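You operate a simulated robot arm through the tools that you are given. There is no shell and no other tool.

Carry out the task below with a simulated robot arm. There is one attempt and no reset: what you move stays moved.

JOB
Load the 1921 reel and save a sharp picture of frame 32.
Fine: gate shut, lamp on; watch the display; one picture; leave that frame showing sharp and the lens dial as it is.

Only the result counts: the job must be done as asked and must still hold three seconds after the hand-in. Knocking over, shifting, dropping, spilling or breaking anything else fails it.

ROBOT AND FRAMES
A 6-joint arm with a two-finger parallel gripper, fixed in place. Base frame: the origin is at the foot of the arm, x ahead of it, y to its left, z up. Lengths are in mm, angles in degrees, forces in N, time in s.
With the tool pointing down near the work surface it reaches from about 460 to 860 mm from the base axis. Its first joint turns from -115.0 to 115.0 degrees. Payload 4.2 kg.
The TCP is the grasp point between the finger pads, 23 mm short of the fingertips. In the tool frame z runs along the fingers and y along their closing line. The gripper opens to 94 mm. The fingers are 38 mm wide and 10 mm thick; the gripper's body (54 by 96 mm) begins 39 mm behind the TCP.
Orientation is that of the tool frame in the base frame, as [roll, pitch, yaw] about the fixed x, y, z axes, in that order (R = Rz(yaw) Ry(pitch) Rx(roll)). With the fingers straight down and closing along the base's y, the tool's x points along the base's -x, its y along +y and its z along -z.

CONTROLS
- The arm moves only by the tool drive_tool. Its argument "steps" is a list of rows, each a list of 6 numbers: the shift along the tool's x, y, z in units of 25 mm (1.0 is 25 mm), then the turn, a rotation vector about the tool's x, y, z in units of 5 degrees (1.0 is 5 degrees). In form: [[tx, ty, tz, wx, wy, wz], ...]. A call has 1 to 20 rows; each row shifts and turns the commanded pose from where the row before left it, along the tool's axes as they then stand. "hand" is the closure, from 0 (fully open) to 1 (shut), set as the call begins (left out, the last holds). A call with a number of a shift or a turn outside -1 to 1 is refused whole. Rows are played at 5 a second. More than 50 mm and 8.6 degrees between two rows, or a gripper value outside its range, and nothing of the call is played. A pose out of reach is approached as far as the arm can. The call stops where the force on the tool passes 90 N (or 10 N more than at its start, if that is more) or the arm is blocked; 0.2 s more then pass. The fingers move at their own pace (about 108 mm/s each) and stop on an object; they squeeze with about 34 N. The grip force told is the motor's: it shows also when the fingers shut on nothing. Time passes only in rows, and 0.2 s behind the last, so rows that do not move let the fingers close. The reply holds the time, the measured pose of the TCP, the force on the tool along the base axes, the opening and the grip force, in the units named above and with some noise, with the torque about the TCP (base axes, N m) and any sound that the robot's microphone picked up.
- Cameras (640 x 400 px; columns grow to the right, rows downward): "scene" is fixed at [53.3, -651.4, 1562.5]; the picture's right is [0.79, -0.62, 0.00], its down [-0.30, -0.39, -0.87] and it looks along [0.54, 0.68, -0.49] (base axes); focal length 354 px, centre (320, 200). "wrist" rides on the gripper at [86, 16, -75] in the tool frame; the picture's right is [-0.18, 0.98, 0.00], its down [-0.58, -0.11, -0.81] and it looks along [-0.79, -0.15, 0.59] (tool axes); focal length 243 px, centre (320, 200). There is no depth. A picture from a camera that has moved, and an enlarged one, comes with that camera's place and axes in the base frame and with its lens.
- snapshot(camera): a new picture of that camera. It takes no simulated time.
- slide_trunk(by): slides the trunk up (or, below 0, down) by that many mm; the arm rides with it, the base frame stays. It gives what a move gives, with no picture.
- close_up(camera, box): a new picture of the part [left, top, right, bottom] of that camera's present view, enlarged. It takes no simulated time.
- hand_in(): hands the job in; it is judged then, once.

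Nothing tells you positions but the pictures and the camera data. Unless the task says otherwise, let go and move clear before handing in.

The tools are called after "Request:" as name(argument=value, ...) on one line, values as JSON. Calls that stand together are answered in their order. drive_tool: Moves the arm, as the interface text tells. Its arguments: {"type":"object","properties":{"steps":{"type":"array"},"hand":{"type":"number"}},"required":["steps"]} The other tools are called the same way: slide_trunk (by) slides the trunk up or down; snapshot (camera) takes a picture; close_up (camera, box) takes an enlarged picture of a part of a camera's view; hand_in () hands the job in.

At the start:

```text
t: 0.0
tool_pos: [419.8, 105.1, 1153.8]
ee_rot: [-179.9, 0.1, -179.8]
ft_force: [0.5, -0.7, -0.4]
moment: [0.05, -0.01, 0.01]
gripper_width: 93.8
grip_force: 0.1
trunk travel left (down, up): [-750.0, 240.0]
```

scene: 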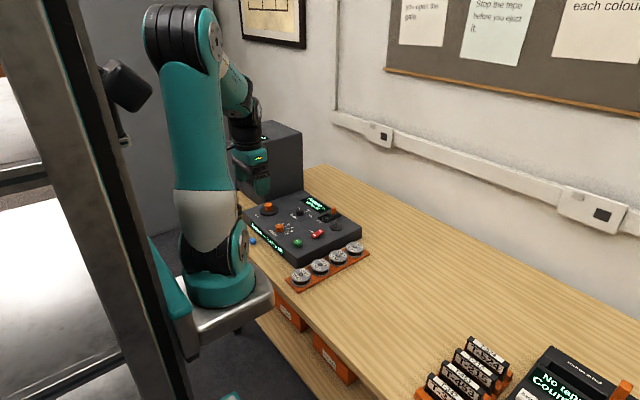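
wrist: 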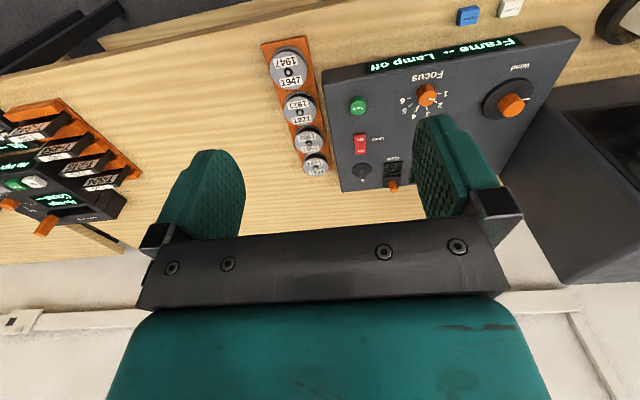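

I see a film viewer console with dials, a rack of four reels beside it, and some tape gear further right. I'll look closer at everything before moving.

Request:
close_up(camera="scene", box=[230, 170, 390, 300])

Request:
close_up(camera="wrist", box=[240, 0, 600, 210])

Request:
close_up(camera="scene", box=[380, 0, 640, 110])

Request:
close_up(camera="scene", box=[400, 320, 640, 400])

```text
3.08 times, centred on (310, 235) of scene
camera zoom: at [53.3, -651.4, 1562.5], right [0.79, -0.62, 0.0], down [-0.3, -0.39, -0.87], along [0.54, 0.68, -0.49], focal length 1090 px, centre (351, 92)
```

zoom: 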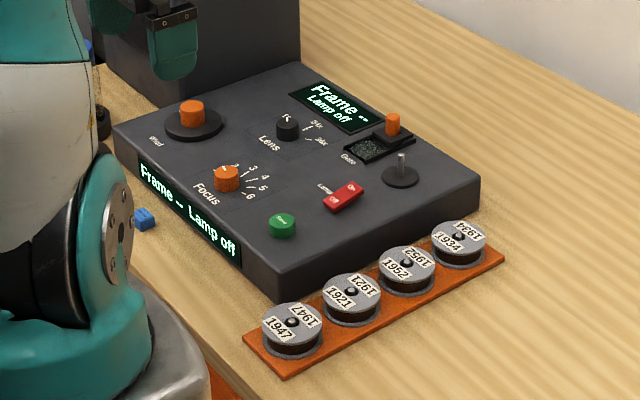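

```text
1.78 times, centred on (420, 105) of wrist
camera zoom: at [332.5, 120.1, 1228.0], right [0.18, 0.98, 0.0], down [0.58, -0.11, 0.81], along [0.79, -0.15, -0.59], focal length 431 px, centre (142, 369)
```

zoom: 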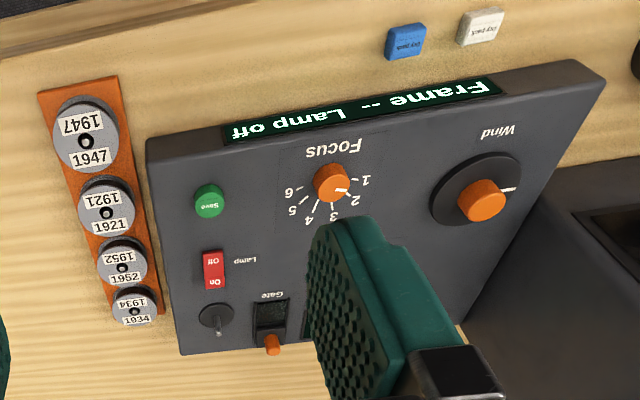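

```text
2.46 times, centred on (510, 55) of scene
camera zoom: at [53.3, -651.4, 1562.5], right [0.79, -0.62, 0.0], down [-0.3, -0.39, -0.87], along [0.54, 0.68, -0.49], focal length 872 px, centre (-148, 557)
```

zoom: 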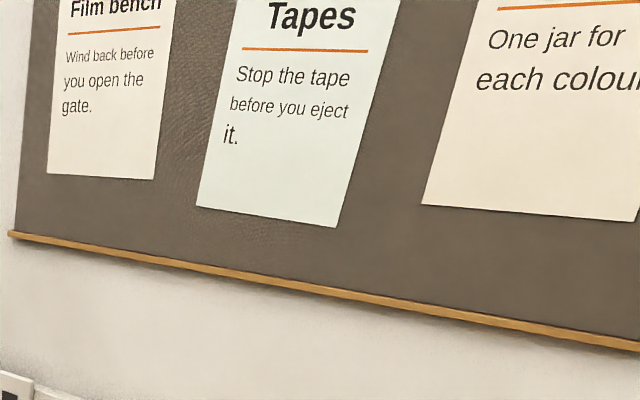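

```text
2.67 times, centred on (520, 360) of scene
camera zoom: at [53.3, -651.4, 1562.5], right [0.79, -0.62, 0.0], down [-0.3, -0.39, -0.87], along [0.54, 0.68, -0.49], focal length 945 px, centre (-213, -227)
```

zoom: 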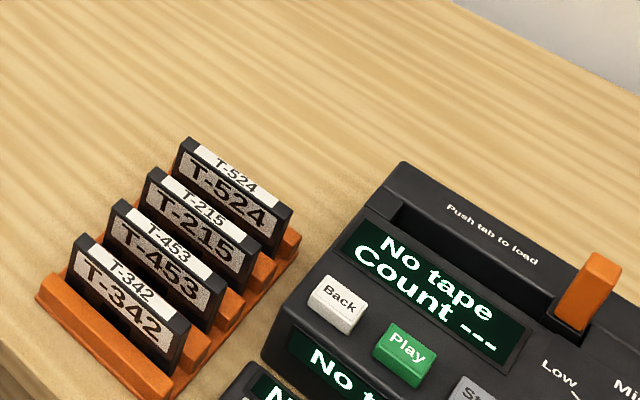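

The console has Wind, Focus, Lens, Lamp, Save, Gate and a spindle, with four reels (1947, 1921, 1952, 1934) beside it. I'll zoom further on each part before moving.

Request:
close_up(camera="scene", box=[295, 185, 355, 225])

Request:
close_up(camera="scene", box=[250, 195, 310, 250])

Request:
close_up(camera="scene", box=[280, 230, 375, 295])

Request:
close_up(camera="scene", box=[180, 90, 310, 190])

Request:
close_up(camera="wrist", box=[320, 90, 420, 200])

```text
10.00 times, centred on (325, 205) of scene
camera zoom: at [53.3, -651.4, 1562.5], right [0.79, -0.62, 0.0], down [-0.3, -0.39, -0.87], along [0.54, 0.68, -0.49], focal length 3544 px, centre (270, 150)
```

zoom: 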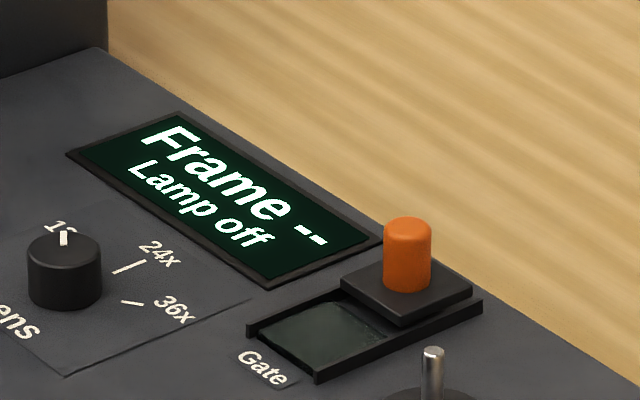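

```text
7.27 times, centred on (280, 222) of scene
camera zoom: at [53.3, -651.4, 1562.5], right [0.79, -0.62, 0.0], down [-0.3, -0.39, -0.87], along [0.54, 0.68, -0.49], focal length 2577 px, centre (611, 36)
```

zoom: 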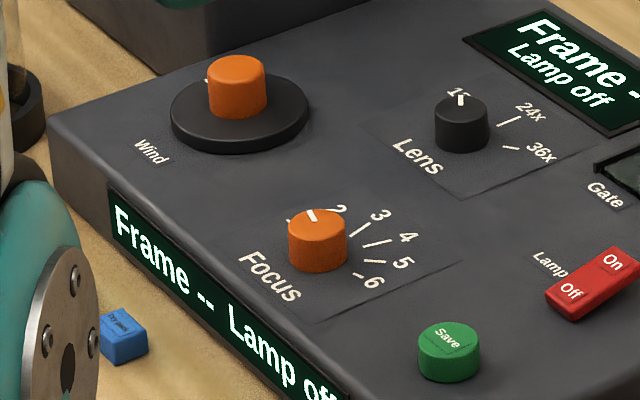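

```text
6.15 times, centred on (328, 262) of scene
camera zoom: at [53.3, -651.4, 1562.5], right [0.79, -0.62, 0.0], down [-0.3, -0.39, -0.87], along [0.54, 0.68, -0.49], focal length 2181 px, centre (274, -185)
```

zoom: 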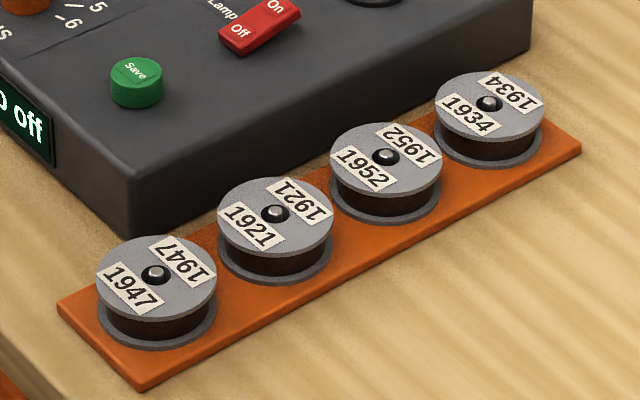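

```text
4.00 times, centred on (245, 140) of scene
camera zoom: at [53.3, -651.4, 1562.5], right [0.79, -0.62, 0.0], down [-0.3, -0.39, -0.87], along [0.54, 0.68, -0.49], focal length 1418 px, centre (620, 440)
```

zoom: 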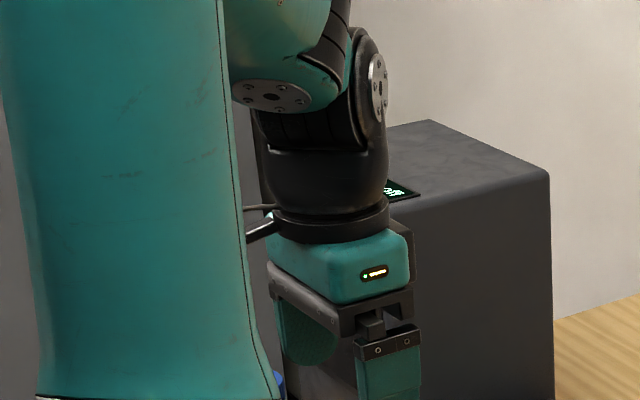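

```text
3.64 times, centred on (370, 145) of wrist
camera zoom: at [332.5, 120.1, 1228.0], right [0.18, 0.98, 0.0], down [0.58, -0.11, 0.81], along [0.79, -0.15, -0.59], focal length 882 px, centre (138, 400)
```

zoom: 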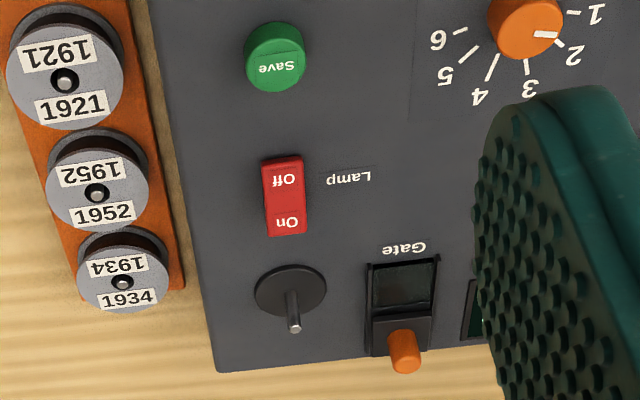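

The gate looks open (handle slid away from the window), the lamp is off and there is no reel on the spindle. I'll move forward a little at height to get better camera geometry.

Request:
drive_tool(steps=[[-1, 0, 0, 0, 0, 0], [-1, 0, 0, 0, 0, 0], [-1, -1, 0, 0, 0, 0], [0, -1, 0, 0, 0, 0]], hand=0)

Request:
snapshot(camera="scene")

Request:
snapshot(camera="wrist")

```text
t: 1.0
tool_pos: [495.2, 54.9, 1152.7]
ee_rot: [-179.8, -0.1, -179.9]
ft_force: [0.1, 0.6, 0.6]
moment: [-0.01, -0.02, 0.01]
gripper_width: 93.8
grip_force: 0.1
trunk travel left (down, up): [-750.0, 240.0]
```

```text
taken
```

scene: 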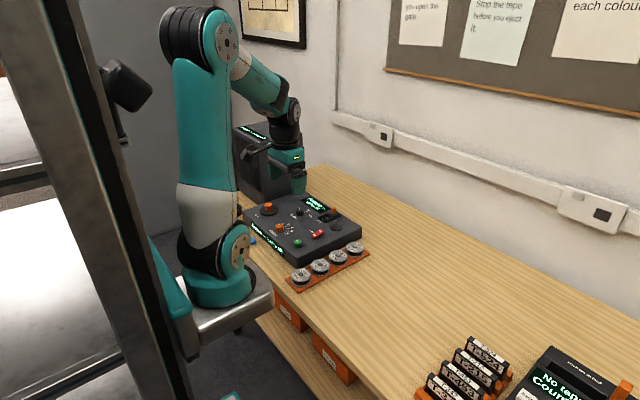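

```text
taken
camera wrist: at [407.6, 69.8, 1227.0], right [0.18, 0.98, 0.0], down [0.58, -0.11, 0.81], along [0.79, -0.15, -0.59], focal length 243 px, centre (320, 200)
```

wrist: 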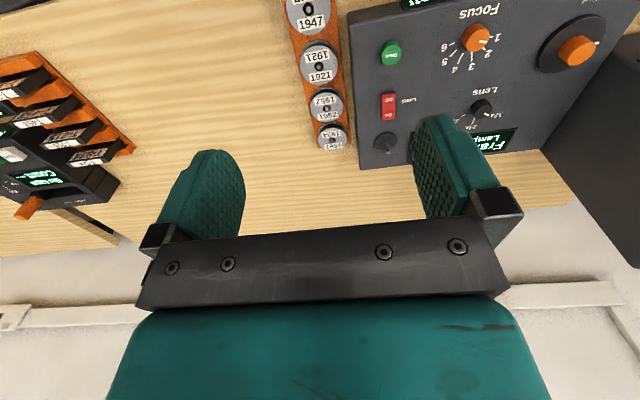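

Scene and wrist estimates put the 1921 reel near (596, 32, ~820). I'll lower above it and re-measure from closer in.

Request:
drive_tool(steps=[[-0.6, -0.4, 1, 0, 0, 0], [-0.4, -0.4, 1, 0, 0, 0], [0, 0, 1, 0, 0, 0], [0, 0, 1, 0, 0, 0], [0, 0, 1, 0, 0, 0], [0, 0, 1, 0, 0, 0]])

Request:
snapshot(camera="wrist")

Request:
close_up(camera="scene", box=[230, 130, 390, 300])

```text
t: 2.4
tool_pos: [519.4, 33.6, 1005.4]
ee_rot: [179.9, 0.1, 180.0]
ft_force: [-0.3, 1.2, 0.6]
moment: [0.03, -0.03, 0.02]
gripper_width: 94.0
grip_force: 0.0
trunk travel left (down, up): [-750.0, 240.0]
```

```text
taken
camera wrist: at [432.8, 49.4, 1079.3], right [0.18, 0.98, 0.0], down [0.58, -0.11, 0.81], along [0.79, -0.15, -0.59], focal length 243 px, centre (320, 200)
```

wrist: 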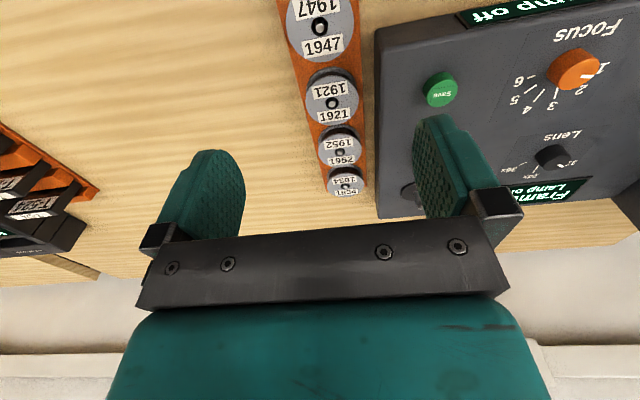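

```text
2.35 times, centred on (310, 215) of scene
camera zoom: at [53.3, -651.4, 1562.5], right [0.79, -0.62, 0.0], down [-0.3, -0.39, -0.87], along [0.54, 0.68, -0.49], focal length 834 px, centre (344, 165)
```

zoom: 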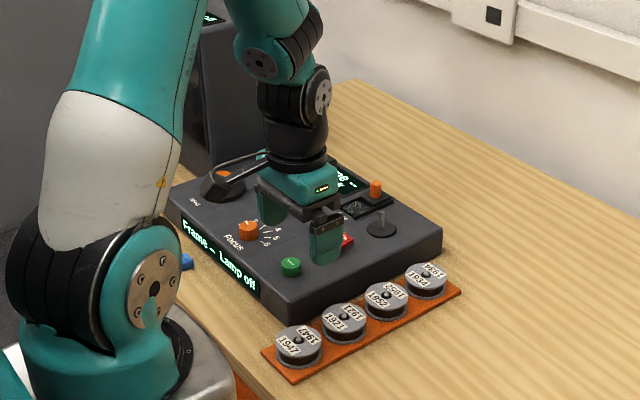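

The reel row lies along x with 75 mm spacing at y≈35, and the console wall is about 15 mm from the reel. I'll move above 1921 and turn the gripper 45° so the fingers fit the gaps diagonally.

Request:
drive_tool(steps=[[-1, 0, 0, 0, 0, 0], [-1, 0, 0, 0, 0, 0], [-1, 0, 0, 0, 0, 0], [0, 0, 0.4, 0, 0, -1], [0, 0, 0.4, 0, 0, -1], [0, 0, 0.4, 0, 0, -1], [0, 0, 0.4, 0, 0, -1], [0, 0, 0.4, 0, 0, -1], [0, 0, 0.4, 0, 0, -1], [0, 0, 0.4, 0, 0, -1], [0, 0, 0.4, 0, 0, -1], [0, 0, 0.4, 0, 0, -1]], hand=0.2)

Request:
snapshot(camera="wrist")

Request:
close_up(camera="scene", box=[270, 190, 370, 290])

```text
t: 5.0
tool_pos: [594.5, 34.9, 916.6]
ee_rot: [-179.9, 0.0, -134.9]
ft_force: [0.9, 0.6, 0.1]
moment: [0.03, 0.0, 0.03]
gripper_width: 75.2
grip_force: 0.1
trunk travel left (down, up): [-750.0, 240.0]
```

```text
taken
camera wrist: at [521.3, -15.5, 989.1], right [-0.57, 0.82, 0.0], down [0.49, 0.34, 0.81], along [0.66, 0.46, -0.59], focal length 243 px, centre (320, 200)
```

wrist: 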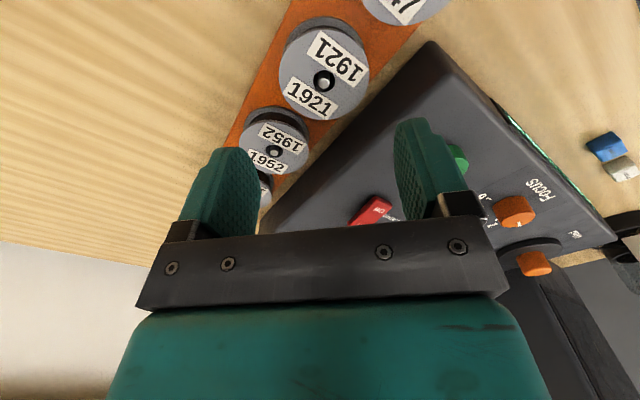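

```text
4.00 times, centred on (320, 240) of scene
camera zoom: at [53.3, -651.4, 1562.5], right [0.79, -0.62, 0.0], down [-0.3, -0.39, -0.87], along [0.54, 0.68, -0.49], focal length 1418 px, centre (320, 40)
```

zoom: 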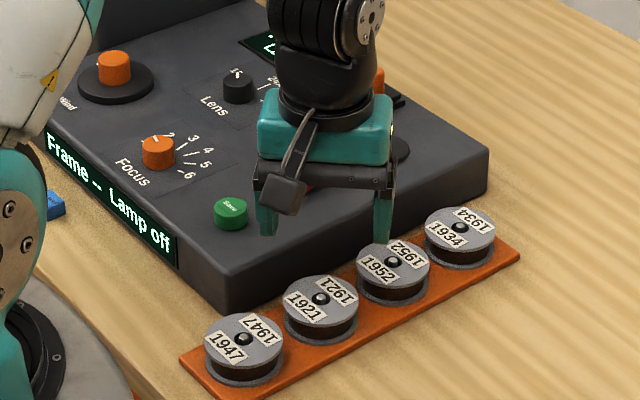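

The gripper is nearly centred over 1921, needing a shift of about 3 mm. I'll correct and descend to just above the reel's top, then re-check.

Request:
drive_tool(steps=[[0.07, 0.127, 0.8, 0, 0, 0], [0, 0, 0.8, 0, 0, 0], [0, 0, 0.6, 0, 0, 0]], hand=0.22)

Request:
snapshot(camera="wrist")

Request:
close_up(camera="scene", box=[290, 230, 350, 290])

```text
t: 5.8
tool_pos: [591.5, 35.7, 857.7]
ee_rot: [-180.0, 0.1, -134.9]
ft_force: [-1.3, 0.0, 0.7]
moment: [0.02, -0.01, 0.0]
gripper_width: 73.1
grip_force: 0.0
trunk travel left (down, up): [-750.0, 240.0]
```

```text
taken
camera wrist: at [517.3, -14.2, 932.6], right [-0.57, 0.82, 0.0], down [0.49, 0.34, 0.81], along [0.67, 0.46, -0.59], focal length 243 px, centre (320, 200)
```

wrist: 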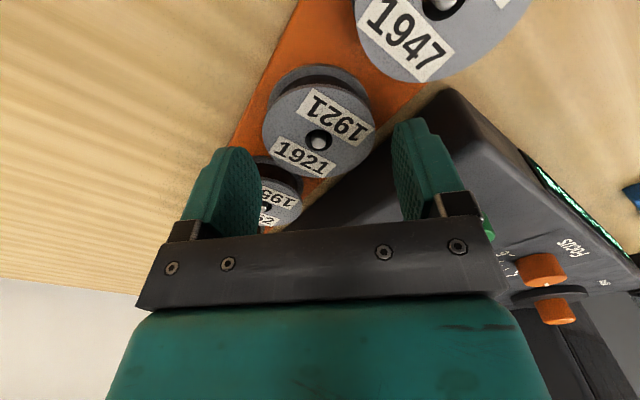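

```text
6.67 times, centred on (320, 260) of scene
camera zoom: at [53.3, -651.4, 1562.5], right [0.79, -0.62, 0.0], down [-0.3, -0.39, -0.87], along [0.54, 0.68, -0.49], focal length 2362 px, centre (320, -200)
```

zoom: 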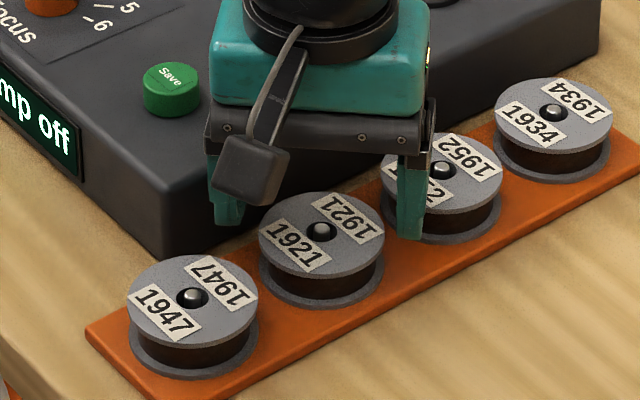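

The reel is centred between the fingertips in both views. I'll descend about 16 mm so the tips straddle the reel between its flanges.

Request:
drive_tool(steps=[[0, 0, 0.2, 0, 0, 0], [0, 0, 0.2, 0, 0, 0], [0, 0, 0.2, 0, 0, 0]])

Request:
snapshot(camera="wrist")

Request:
close_up(camera="scene", box=[290, 230, 350, 290])

```text
t: 6.7
tool_pos: [591.5, 36.7, 851.3]
ee_rot: [179.9, 0.5, -134.8]
ft_force: [-15.8, -16.4, 64.6]
moment: [3.11, 1.51, 1.19]
gripper_width: 73.2
grip_force: 0.2
trunk travel left (down, up): [-750.0, 240.0]
stopped in row 3: the force on the tool passed its limit at 95 N (the readings are from after the stop); the commanded pose is now the measured one
```

```text
taken
camera wrist: at [517.9, -14.9, 924.5], right [-0.57, 0.82, 0.0], down [0.48, 0.33, 0.81], along [0.67, 0.46, -0.58], focal length 243 px, centre (320, 200)
```

wrist: 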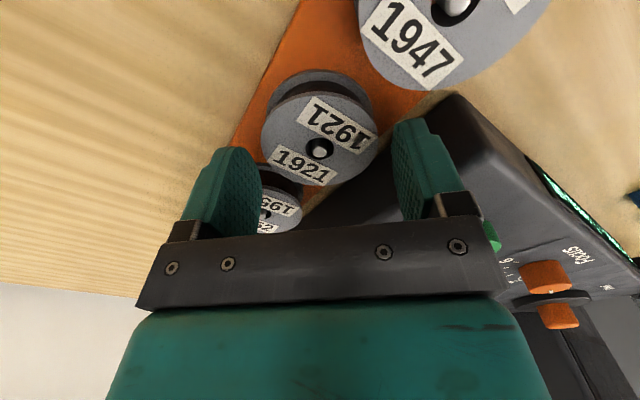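

```text
6.67 times, centred on (320, 260) of scene
camera zoom: at [53.3, -651.4, 1562.5], right [0.79, -0.62, 0.0], down [-0.3, -0.39, -0.87], along [0.54, 0.68, -0.49], focal length 2362 px, centre (320, -200)
```

zoom: 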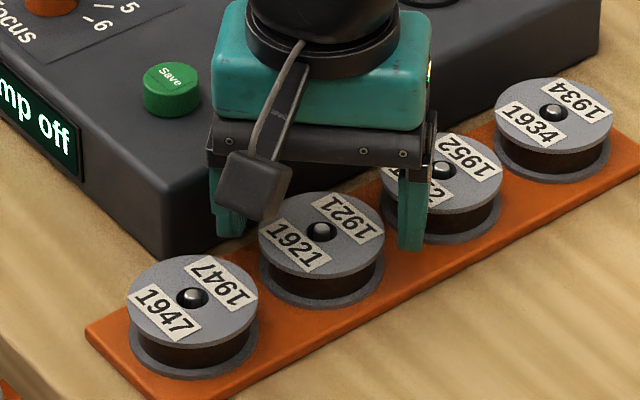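

A fingertip corner touched the console edge at tip height ≈828, so the diagonal fit is too wide there. I'll back up, turn the fingers to close along y, and use a narrower opening.

Request:
drive_tool(steps=[[0, 0, -0.6, 0, 0, 0], [0, 0, -0.6, 0, 0, 1], [0, 0, 0, 0, 0, 1], [0, 0, 0, 0, 0, 1], [0, 0, 0, 0, 0, 1], [0, 0, 0, 0, 0, 1], [0, 0, 0, 0, 0, 1], [0, 0, 0, 0, 0, 1], [0, 0, 0, 0, 0, 1], [0, 0, 0, 0, 0, 1]], hand=0.3)

Request:
snapshot(camera="wrist")

Request:
close_up(camera="scene", box=[290, 230, 350, 290])

Request:
close_up(camera="wrist", box=[200, 80, 440, 230])

```text
t: 8.9
tool_pos: [592.7, 37.3, 877.5]
ee_rot: [179.7, 0.4, -179.9]
ft_force: [0.3, -0.8, -0.1]
moment: [0.0, 0.03, 0.0]
gripper_width: 66.1
grip_force: 0.1
trunk travel left (down, up): [-750.0, 240.0]
```

```text
taken
camera wrist: at [505.5, 51.9, 951.1], right [0.18, 0.98, 0.01], down [0.58, -0.11, 0.81], along [0.8, -0.14, -0.59], focal length 243 px, centre (320, 200)
```

wrist: 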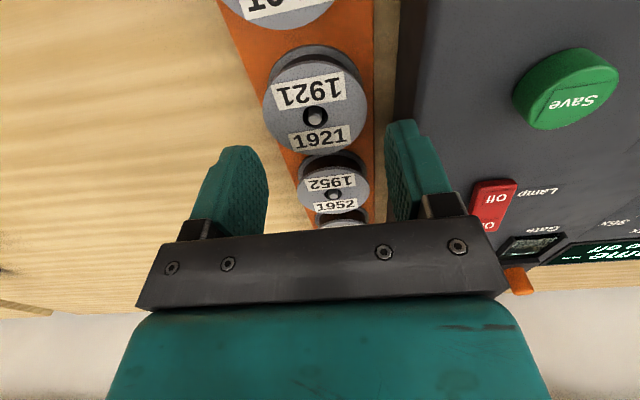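

```text
6.67 times, centred on (320, 260) of scene
camera zoom: at [53.3, -651.4, 1562.5], right [0.79, -0.62, 0.0], down [-0.3, -0.39, -0.87], along [0.54, 0.68, -0.49], focal length 2362 px, centre (320, -200)
```

zoom: 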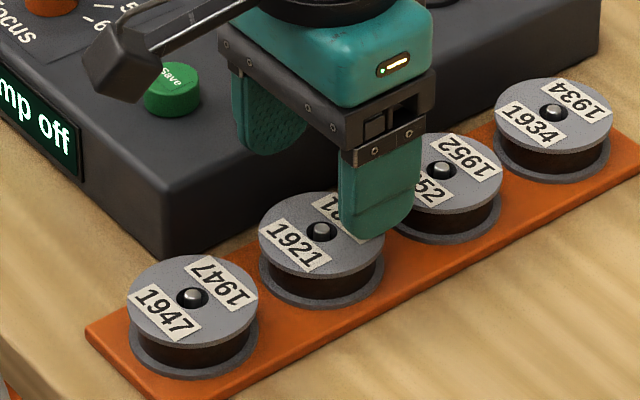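

```text
2.67 times, centred on (320, 155) of wrist
camera zoom: at [505.5, 51.9, 951.1], right [0.18, 0.98, 0.01], down [0.58, -0.11, 0.81], along [0.8, -0.14, -0.59], focal length 647 px, centre (320, 320)
```

zoom: 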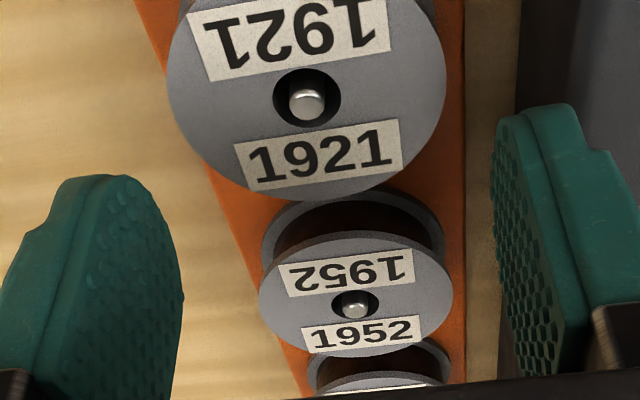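

The reel centre is about 3 mm to the −y side of the tool axis. I'll correct, level the tool and lower to just above the reel to verify clearances.

Request:
drive_tool(steps=[[0.04, -0.12, 0.3, -0.06, -0.08, 0], [0, 0, 0.4, 0, 0, 0], [0, 0, 0, 0, 0, 0]])

Request:
close_up(camera="wrist", box=[200, 80, 440, 230])

Request:
close_up(camera="scene", box=[300, 240, 340, 280])

```text
t: 9.7
tool_pos: [593.1, 35.4, 859.1]
ee_rot: [179.4, 0.8, -179.8]
ft_force: [-0.7, 0.7, 0.7]
moment: [-0.02, 0.0, 0.01]
gripper_width: 65.7
grip_force: 0.1
trunk travel left (down, up): [-750.0, 240.0]
```

```text
2.67 times, centred on (320, 155) of wrist
camera zoom: at [504.0, 49.0, 932.6], right [0.18, 0.98, 0.01], down [0.57, -0.12, 0.81], along [0.8, -0.14, -0.58], focal length 647 px, centre (320, 320)
```

zoom: 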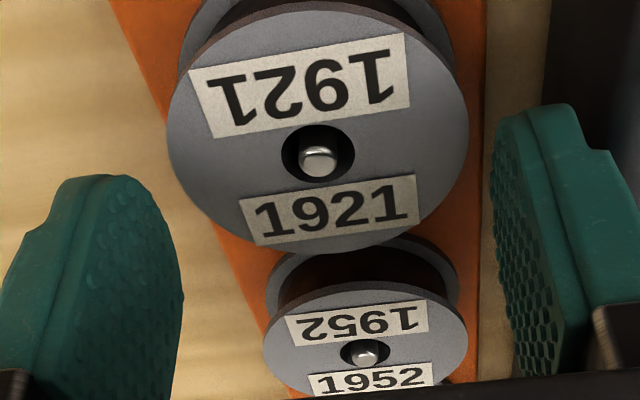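

```text
10.00 times, centred on (320, 260) of scene
camera zoom: at [53.3, -651.4, 1562.5], right [0.79, -0.62, 0.0], down [-0.3, -0.39, -0.87], along [0.54, 0.68, -0.49], focal length 3544 px, centre (320, -400)
```

zoom: 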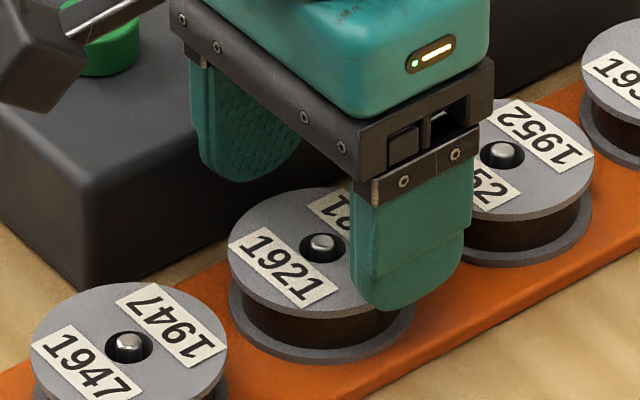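

The reel is centred laterally to within a millimetre, with clearance to the console wall. I'll level the tool, then descend to grip height.

Request:
drive_tool(steps=[[0, 0, 0.2, 0.12, 0.16, 0], [0, 0, 0.2, 0, 0, 0], [0, 0, 0.2, 0, 0, 0], [0, 0, 0.16, 0, 0, 0]])

Request:
close_up(camera="wrist", box=[200, 80, 440, 230])

Request:
close_up(camera="scene", box=[300, 240, 340, 280])

```text
t: 10.7
tool_pos: [591.7, 33.8, 841.6]
ee_rot: [-180.0, 0.0, -179.8]
ft_force: [1.1, -0.8, -0.2]
moment: [-0.01, -0.02, -0.03]
gripper_width: 66.0
grip_force: 0.1
trunk travel left (down, up): [-750.0, 240.0]
```

```text
2.67 times, centred on (320, 155) of wrist
camera zoom: at [505.2, 49.7, 915.5], right [0.18, 0.98, 0.0], down [0.58, -0.11, 0.81], along [0.79, -0.15, -0.59], focal length 647 px, centre (320, 320)
```

zoom: 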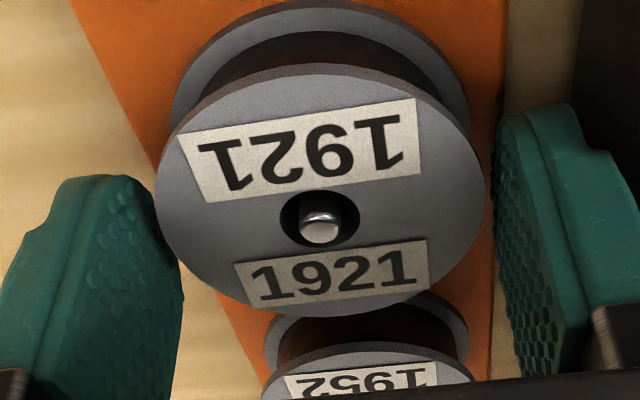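

```text
10.00 times, centred on (320, 260) of scene
camera zoom: at [53.3, -651.4, 1562.5], right [0.79, -0.62, 0.0], down [-0.3, -0.39, -0.87], along [0.54, 0.68, -0.49], focal length 3544 px, centre (320, -400)
```

zoom: 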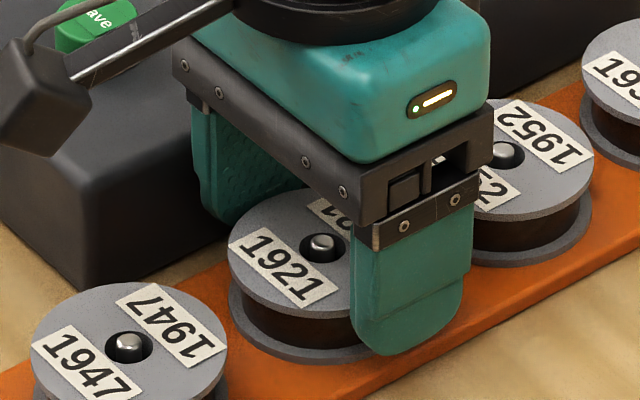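

The fingers straddle the 1921 reel with the tips near the lower flange. Closing now.

Request:
drive_tool(steps=[[0, 0, 0, 0, 0, 0], [0, 0, 0, 0, 0, 0], [0, 0, 0, 0, 0, 0]], hand=1)

Request:
close_up(camera="scene", box=[300, 240, 340, 280])

```text
t: 11.5
tool_pos: [592.8, 34.2, 840.8]
ee_rot: [180.0, 0.0, -179.8]
ft_force: [0.2, -0.9, -0.1]
moment: [0.01, 0.0, -0.02]
gripper_width: 56.8
grip_force: 34.6
trunk travel left (down, up): [-750.0, 240.0]
```

```text
10.00 times, centred on (320, 260) of scene
camera zoom: at [53.3, -651.4, 1562.5], right [0.79, -0.62, 0.0], down [-0.3, -0.39, -0.87], along [0.54, 0.68, -0.49], focal length 3544 px, centre (320, -400)
```

zoom: 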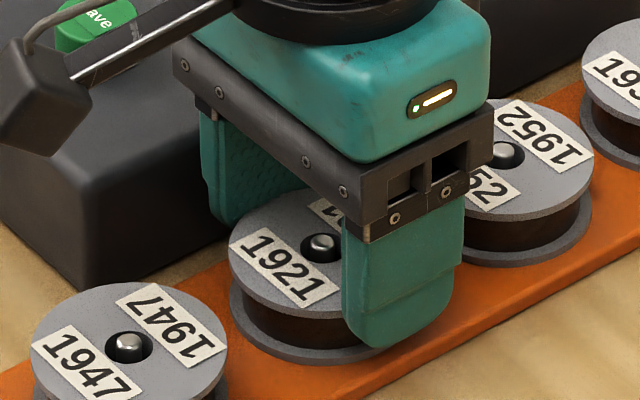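

Grip is firm at 56.8 mm. Lifting straight up.

Request:
drive_tool(steps=[[0, 0, -0.4, 0, 0, 0], [0, 0, -0.6, 0, 0, 0], [0, 0, -1, 0, 0, 0], [0, 0, -1, 0, 0, 0], [0, 0, -0.8, 0, 0, 0]])

Request:
snapshot(camera="wrist")

Request:
close_up(camera="scene", box=[270, 180, 370, 290])

```text
t: 12.7
tool_pos: [594.1, 34.4, 933.9]
ee_rot: [-179.9, -0.1, -179.9]
ft_force: [-0.3, -0.7, -1.4]
moment: [0.01, 0.0, 0.0]
gripper_width: 56.7
grip_force: 34.2
trunk travel left (down, up): [-750.0, 240.0]
```

```text
taken
camera wrist: at [506.7, 49.6, 1009.2], right [0.18, 0.98, 0.0], down [0.58, -0.11, 0.81], along [0.79, -0.15, -0.59], focal length 243 px, centre (320, 200)
```

wrist: 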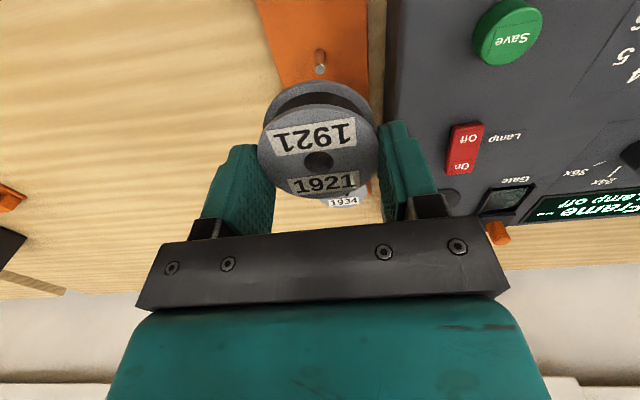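

```text
3.64 times, centred on (320, 235) of scene
camera zoom: at [53.3, -651.4, 1562.5], right [0.79, -0.62, 0.0], down [-0.3, -0.39, -0.87], along [0.54, 0.68, -0.49], focal length 1289 px, centre (320, 73)
```

zoom: 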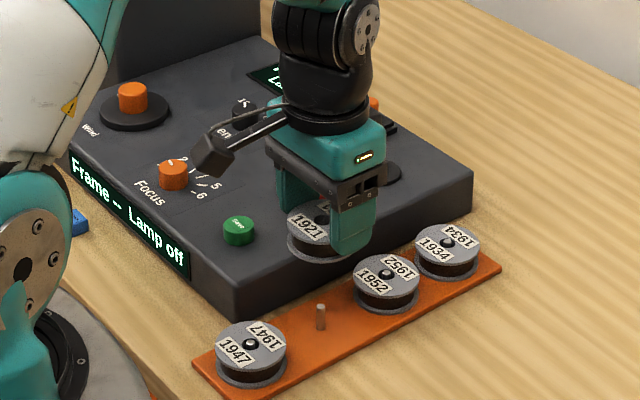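

The reel is lifted cleanly and the rack post is left bare. I'll carry it toward the spindle, stopping short so I can measure the pin.

Request:
drive_tool(steps=[[0, 0.8, -0.4, 0, 0, 0], [-0.6, 0.8, 0, 0, 0, 0], [-0.8, 0.8, 0, 0, 0, 0], [-0.8, 0.8, 0, 0, 0, 0], [-0.8, 0.6, 0, 0, 0, 0], [-0.4, 0.4, 0, 0, 0, 0], [0, 0, 0, 0, 0, 0]])

Request:
snapshot(camera="wrist")

Request:
close_up(camera="scene", box=[290, 150, 370, 240])

```text
t: 14.3
tool_pos: [677.0, 141.1, 944.5]
ee_rot: [-179.9, -0.1, -179.8]
ft_force: [0.3, -0.2, 0.0]
moment: [0.03, -0.02, -0.02]
gripper_width: 57.2
grip_force: 34.0
trunk travel left (down, up): [-750.0, 240.0]
```

```text
taken
camera wrist: at [589.7, 154.8, 1019.0], right [0.18, 0.98, 0.0], down [0.58, -0.11, 0.81], along [0.79, -0.15, -0.59], focal length 243 px, centre (320, 200)
```

wrist: 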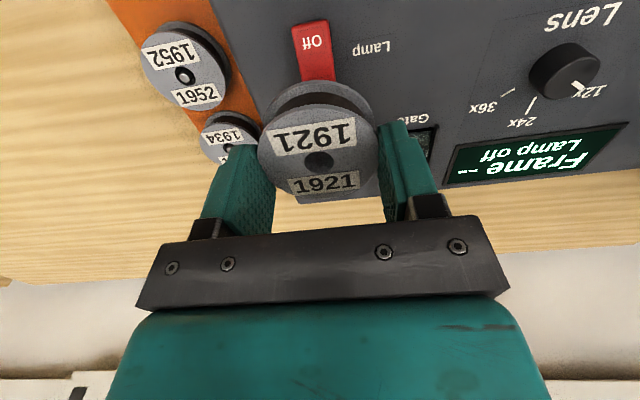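

```text
4.44 times, centred on (330, 195) of scene
camera zoom: at [53.3, -651.4, 1562.5], right [0.79, -0.62, 0.0], down [-0.3, -0.39, -0.87], along [0.54, 0.68, -0.49], focal length 1575 px, centre (276, 222)
```

zoom: 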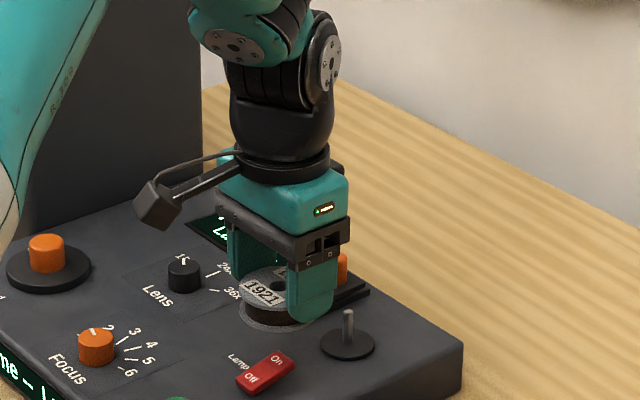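

The spindle is hidden behind the reel in the wrist view. I'll sidestep to the −y side so that the wrist camera can see the pin from near.

Request:
drive_tool(steps=[[-0.6, -0.6, 0, 0, 0, 0], [-0.6, -0.7, 0, 0, 0, 0], [-0.6, -0.7, 0, 0, 0, 0], [-0.6, -0.7, 0, 0, 0, 0], [-0.52, -0.6, 0, 0, 0, 0], [0, 0, 0, 0, 0, 0]])

Request:
snapshot(camera="wrist")

Request:
close_up(camera="scene", box=[290, 160, 370, 250])

```text
t: 15.7
tool_pos: [750.3, 57.4, 945.4]
ee_rot: [-180.0, -0.1, -179.9]
ft_force: [-0.7, -0.5, -1.2]
moment: [-0.01, -0.01, -0.03]
gripper_width: 57.0
grip_force: 33.9
trunk travel left (down, up): [-750.0, 240.0]
```

```text
taken
camera wrist: at [663.8, 72.4, 1019.9], right [0.18, 0.98, 0.0], down [0.58, -0.11, 0.81], along [0.79, -0.15, -0.59], focal length 243 px, centre (320, 200)
```

wrist: 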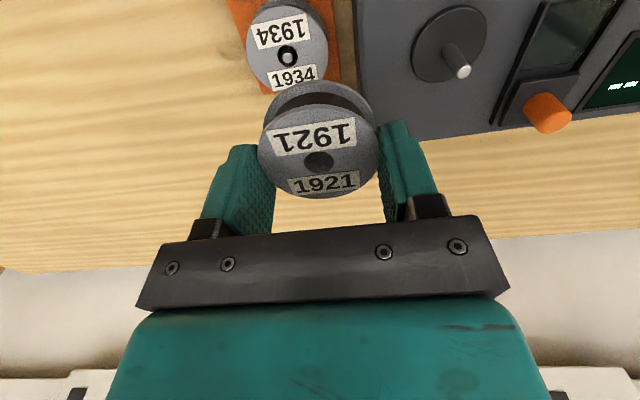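

```text
4.44 times, centred on (330, 205) of scene
camera zoom: at [53.3, -651.4, 1562.5], right [0.79, -0.62, 0.0], down [-0.3, -0.39, -0.87], along [0.54, 0.68, -0.49], focal length 1575 px, centre (276, 178)
```

zoom: 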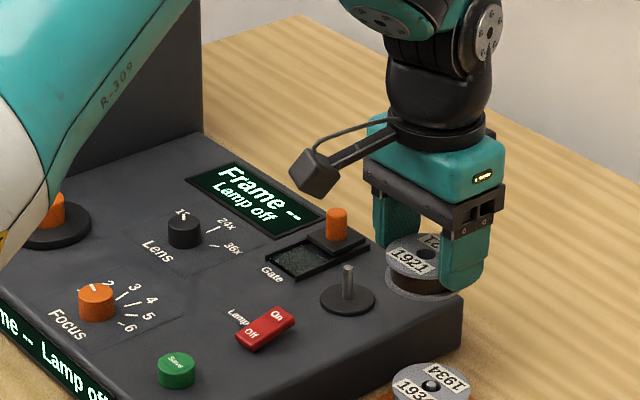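

The wrist camera now sees the disc, pin and gate clearly. I'll zoom in on both views to pin down how the reel sits in the fingers and where the pin is.

Request:
close_up(camera="scene", box=[335, 205, 385, 240])

Request:
close_up(camera="wrist", box=[240, 60, 400, 220])

Request:
close_up(camera="wrist", box=[390, 0, 550, 140])

```text
11.43 times, centred on (360, 222) of scene
camera zoom: at [53.3, -651.4, 1562.5], right [0.79, -0.62, 0.0], down [-0.3, -0.39, -0.87], along [0.54, 0.68, -0.49], focal length 4050 px, centre (-137, -57)
```

zoom: 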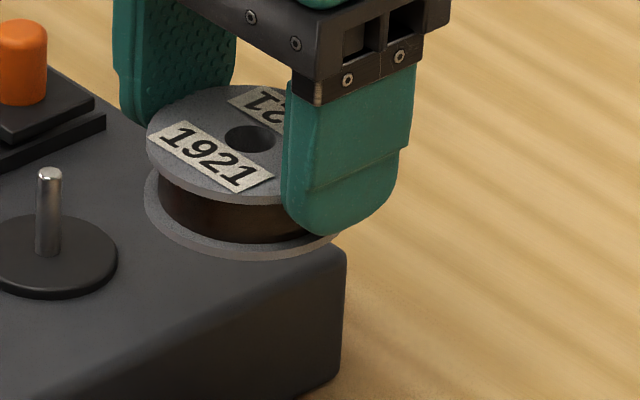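

```text
2.50 times, centred on (320, 140) of wrist
camera zoom: at [663.8, 72.4, 1019.9], right [0.18, 0.98, 0.0], down [0.58, -0.11, 0.81], along [0.79, -0.15, -0.59], focal length 606 px, centre (320, 350)
```

zoom: 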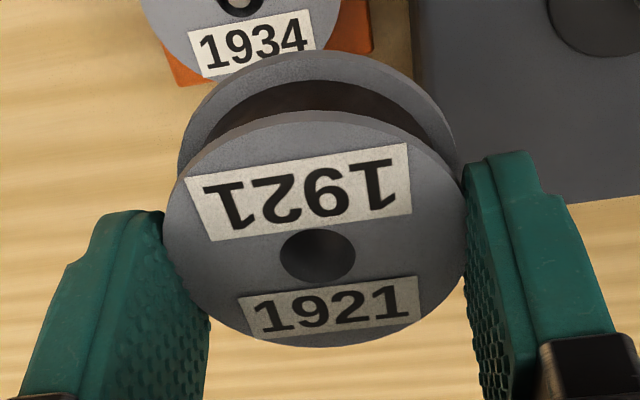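

```text
2.86 times, centred on (470, 70) of wrist
camera zoom: at [663.8, 72.4, 1019.9], right [0.18, 0.98, 0.0], down [0.58, -0.11, 0.81], along [0.79, -0.15, -0.59], focal length 693 px, centre (-109, 571)
```

zoom: 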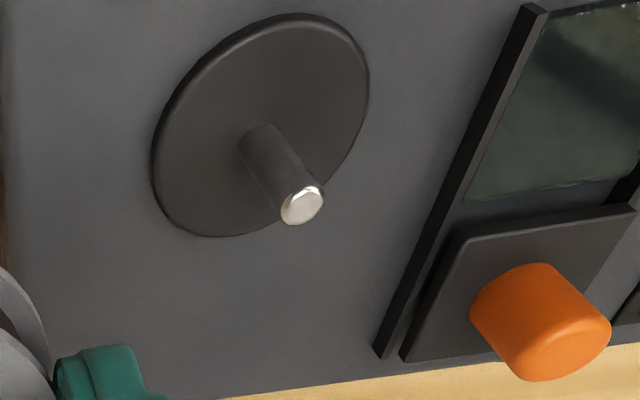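

Both views give me column alignment independent of height, so I'll go high above the estimated pin position (747, 143) and align by columns.

Request:
drive_tool(steps=[[0.1, 0.4, -0.9, 0, 0, 0], [0, 0.8, -0.9, 0, 0, 0], [0, 0.8, 0, 0, 0, 0], [0, 0.8, 0, 0, 0, 0], [0, 0.62, 0, 0, 0, 0], [0, 0, 0, 0, 0, 0]])

Request:
snapshot(camera="wrist")

Request:
close_up(camera="wrist", box=[240, 0, 400, 200])

Request:
close_up(camera="scene", box=[310, 180, 370, 240])

```text
t: 17.1
tool_pos: [748.3, 145.6, 991.4]
ee_rot: [-179.8, -0.1, -179.9]
ft_force: [0.1, 0.8, -0.7]
moment: [0.01, -0.02, 0.0]
gripper_width: 56.9
grip_force: 33.7
trunk travel left (down, up): [-750.0, 240.0]
```

```text
taken
camera wrist: at [661.0, 159.8, 1065.8], right [0.18, 0.98, 0.0], down [0.58, -0.11, 0.81], along [0.79, -0.15, -0.59], focal length 243 px, centre (320, 200)
```

wrist: 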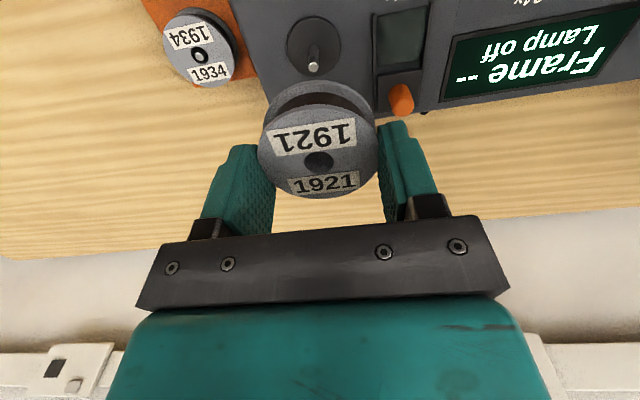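

```text
2.00 times, centred on (320, 100) of wrist
camera zoom: at [661.0, 159.8, 1065.8], right [0.18, 0.98, 0.0], down [0.58, -0.11, 0.81], along [0.79, -0.15, -0.59], focal length 485 px, centre (320, 400)
```

zoom: 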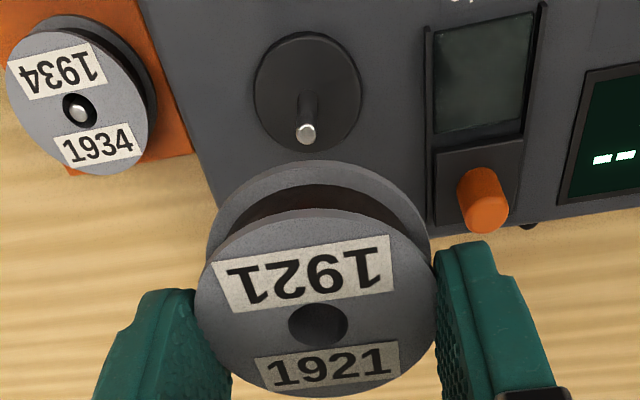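

```text
6.67 times, centred on (340, 210) of scene
camera zoom: at [53.3, -651.4, 1562.5], right [0.79, -0.62, 0.0], down [-0.3, -0.39, -0.87], along [0.54, 0.68, -0.49], focal length 2362 px, centre (187, 133)
```

zoom: 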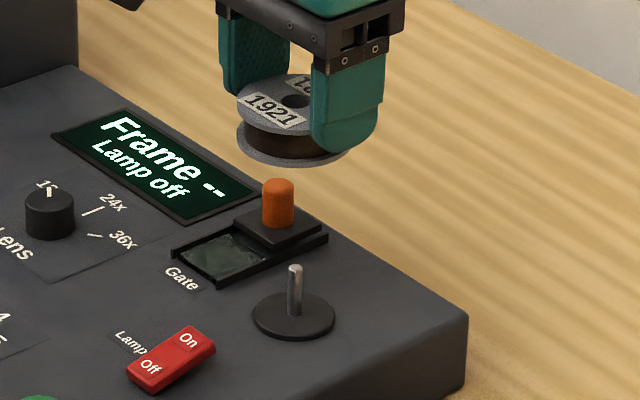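

The reel hole is within about 5 mm of the pin; the two column constraints say to shift about (−1.3, −4.4) mm. I'll do that and descend to just above the pin.

Request:
drive_tool(steps=[[0.053, -0.177, 0.6, 0, 0, 0], [0, 0, 0.8, 0, 0, 0], [0, 0, 0.8, 0, 0, 0], [0, 0, 0.6, 0, 0, 0], [0, 0, 0, 0, 0, 0]])

Request:
close_up(camera="wrist", box=[240, 0, 400, 200])

Request:
close_up(camera="scene", box=[320, 195, 360, 235])

```text
t: 18.3
tool_pos: [746.9, 140.4, 922.0]
ee_rot: [-179.9, -0.2, -179.9]
ft_force: [0.7, -0.6, -1.2]
moment: [0.0, 0.01, 0.01]
gripper_width: 57.2
grip_force: 33.7
trunk travel left (down, up): [-750.0, 240.0]
```

```text
2.00 times, centred on (320, 100) of wrist
camera zoom: at [659.0, 154.8, 995.9], right [0.18, 0.98, 0.0], down [0.58, -0.11, 0.81], along [0.79, -0.15, -0.59], focal length 485 px, centre (320, 400)
```

zoom: 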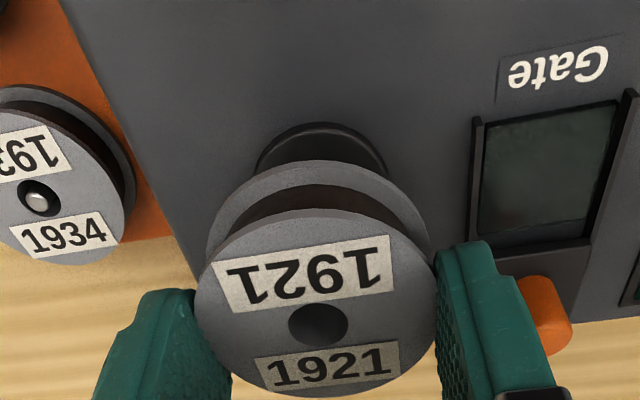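

```text
10.00 times, centred on (340, 215) of scene
camera zoom: at [53.3, -651.4, 1562.5], right [0.79, -0.62, 0.0], down [-0.3, -0.39, -0.87], along [0.54, 0.68, -0.49], focal length 3544 px, centre (120, 50)
```

zoom: 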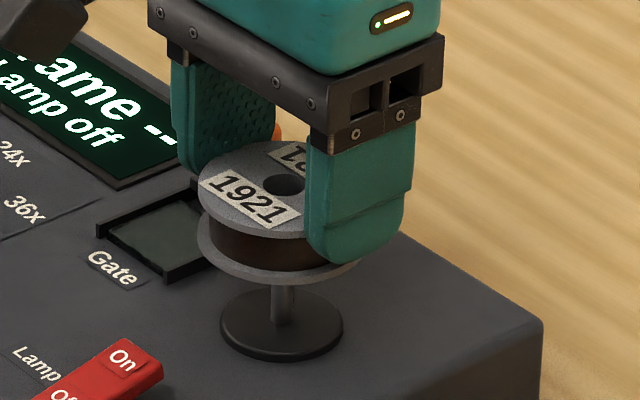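

Alignment is within a millimetre in both views. Descending slowly onto the pin, checking forces.

Request:
drive_tool(steps=[[0, 0.02, 0.16, 0, 0, 0], [0, 0, 0.16, 0, 0, 0], [0, 0, 0.12, 0, 0, 0], [0, 0, 0.1, 0, 0, 0], [0, 0, 0.08, 0, 0, 0]])

Request:
close_up(camera="scene", box=[320, 195, 360, 235])

Request:
close_up(camera="wrist", box=[240, 60, 400, 220])

```text
t: 19.5
tool_pos: [746.7, 139.6, 905.4]
ee_rot: [-179.9, -0.1, -179.9]
ft_force: [-0.2, -0.1, -0.5]
moment: [0.02, 0.02, -0.01]
gripper_width: 56.9
grip_force: 33.5
trunk travel left (down, up): [-750.0, 240.0]
```

```text
10.00 times, centred on (340, 215) of scene
camera zoom: at [53.3, -651.4, 1562.5], right [0.79, -0.62, 0.0], down [-0.3, -0.39, -0.87], along [0.54, 0.68, -0.49], focal length 3544 px, centre (120, 50)
```

zoom: 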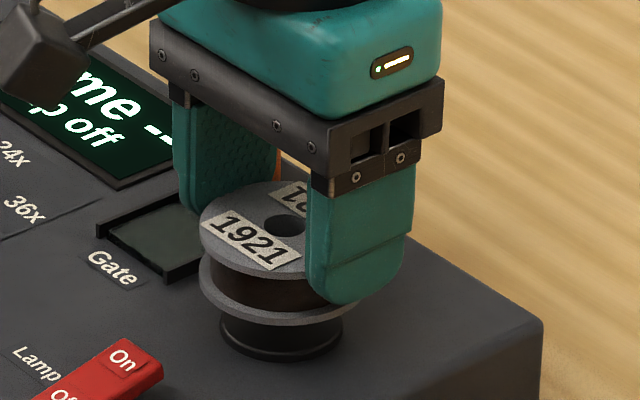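

```text
2.50 times, centred on (320, 140) of wrist
camera zoom: at [659.4, 154.2, 979.3], right [0.18, 0.98, 0.0], down [0.58, -0.11, 0.81], along [0.79, -0.15, -0.59], focal length 606 px, centre (320, 350)
```

zoom: 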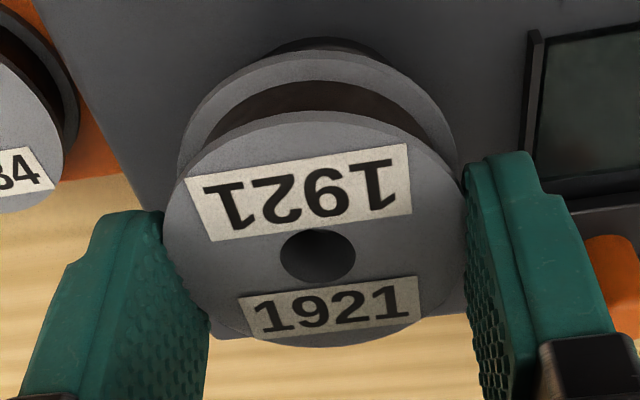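

No contact yet. Continuing down in small increments.

Request:
drive_tool(steps=[[0, 0.02, 0.08, 0, 0, 0], [0, 0, 0.08, 0, 0, 0], [0, 0, 0.04, 0, 0, 0]])

Request:
close_up(camera="wrist", box=[240, 60, 400, 220])

```text
t: 20.3
tool_pos: [746.3, 139.2, 900.8]
ee_rot: [180.0, -0.1, -179.8]
ft_force: [0.9, -0.3, -0.9]
moment: [0.02, 0.03, 0.06]
gripper_width: 57.1
grip_force: 33.9
trunk travel left (down, up): [-750.0, 240.0]
```

```text
2.50 times, centred on (320, 140) of wrist
camera zoom: at [659.4, 154.0, 974.7], right [0.18, 0.98, 0.0], down [0.58, -0.11, 0.81], along [0.79, -0.15, -0.59], focal length 606 px, centre (320, 350)
```

zoom: 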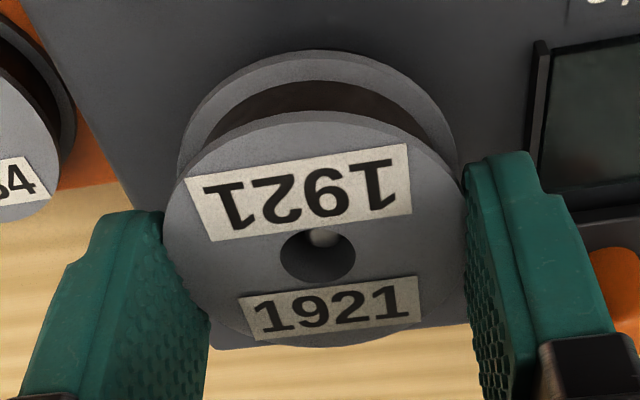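

The pin tip is visible inside the hole, so the reel is threading on. I'll nudge +1 mm in y and keep lowering.

Request:
drive_tool(steps=[[0, 0.045, 0.04, 0, 0, 0], [0, 0, 0.1, 0, 0, 0], [0, 0, 0.1, 0, 0, 0], [0, 0, 0.1, 0, 0, 0], [0, 0, 0.06, 0, 0, 0]])

Request:
close_up(camera="wrist", box=[240, 60, 400, 220])

Request:
close_up(camera="scene", box=[320, 195, 360, 235])

```text
t: 21.5
tool_pos: [746.3, 141.9, 890.8]
ee_rot: [179.9, -0.1, -179.8]
ft_force: [-0.3, 0.0, -1.6]
moment: [0.0, 0.0, -0.01]
gripper_width: 56.8
grip_force: 33.6
trunk travel left (down, up): [-750.0, 240.0]
```

```text
2.50 times, centred on (320, 140) of wrist
camera zoom: at [659.4, 155.7, 964.4], right [0.18, 0.98, 0.0], down [0.58, -0.11, 0.81], along [0.79, -0.15, -0.59], focal length 606 px, centre (320, 350)
```

zoom: 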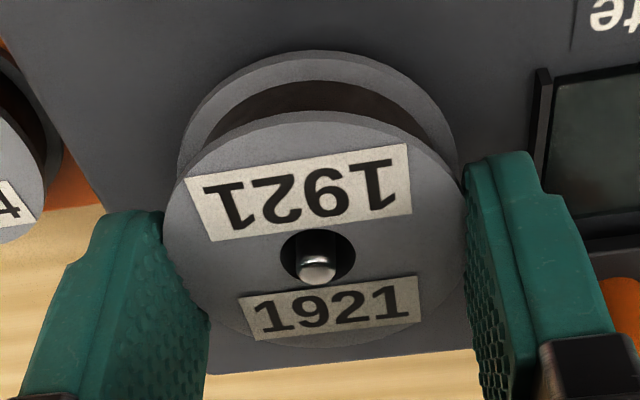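

```text
10.00 times, centred on (340, 215) of scene
camera zoom: at [53.3, -651.4, 1562.5], right [0.79, -0.62, 0.0], down [-0.3, -0.39, -0.87], along [0.54, 0.68, -0.49], focal length 3544 px, centre (120, 50)
```

zoom: 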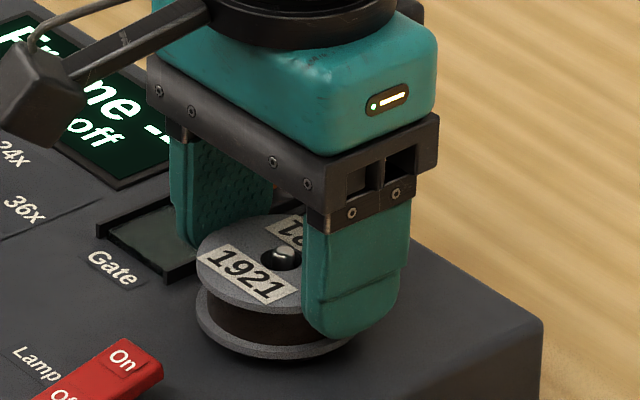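

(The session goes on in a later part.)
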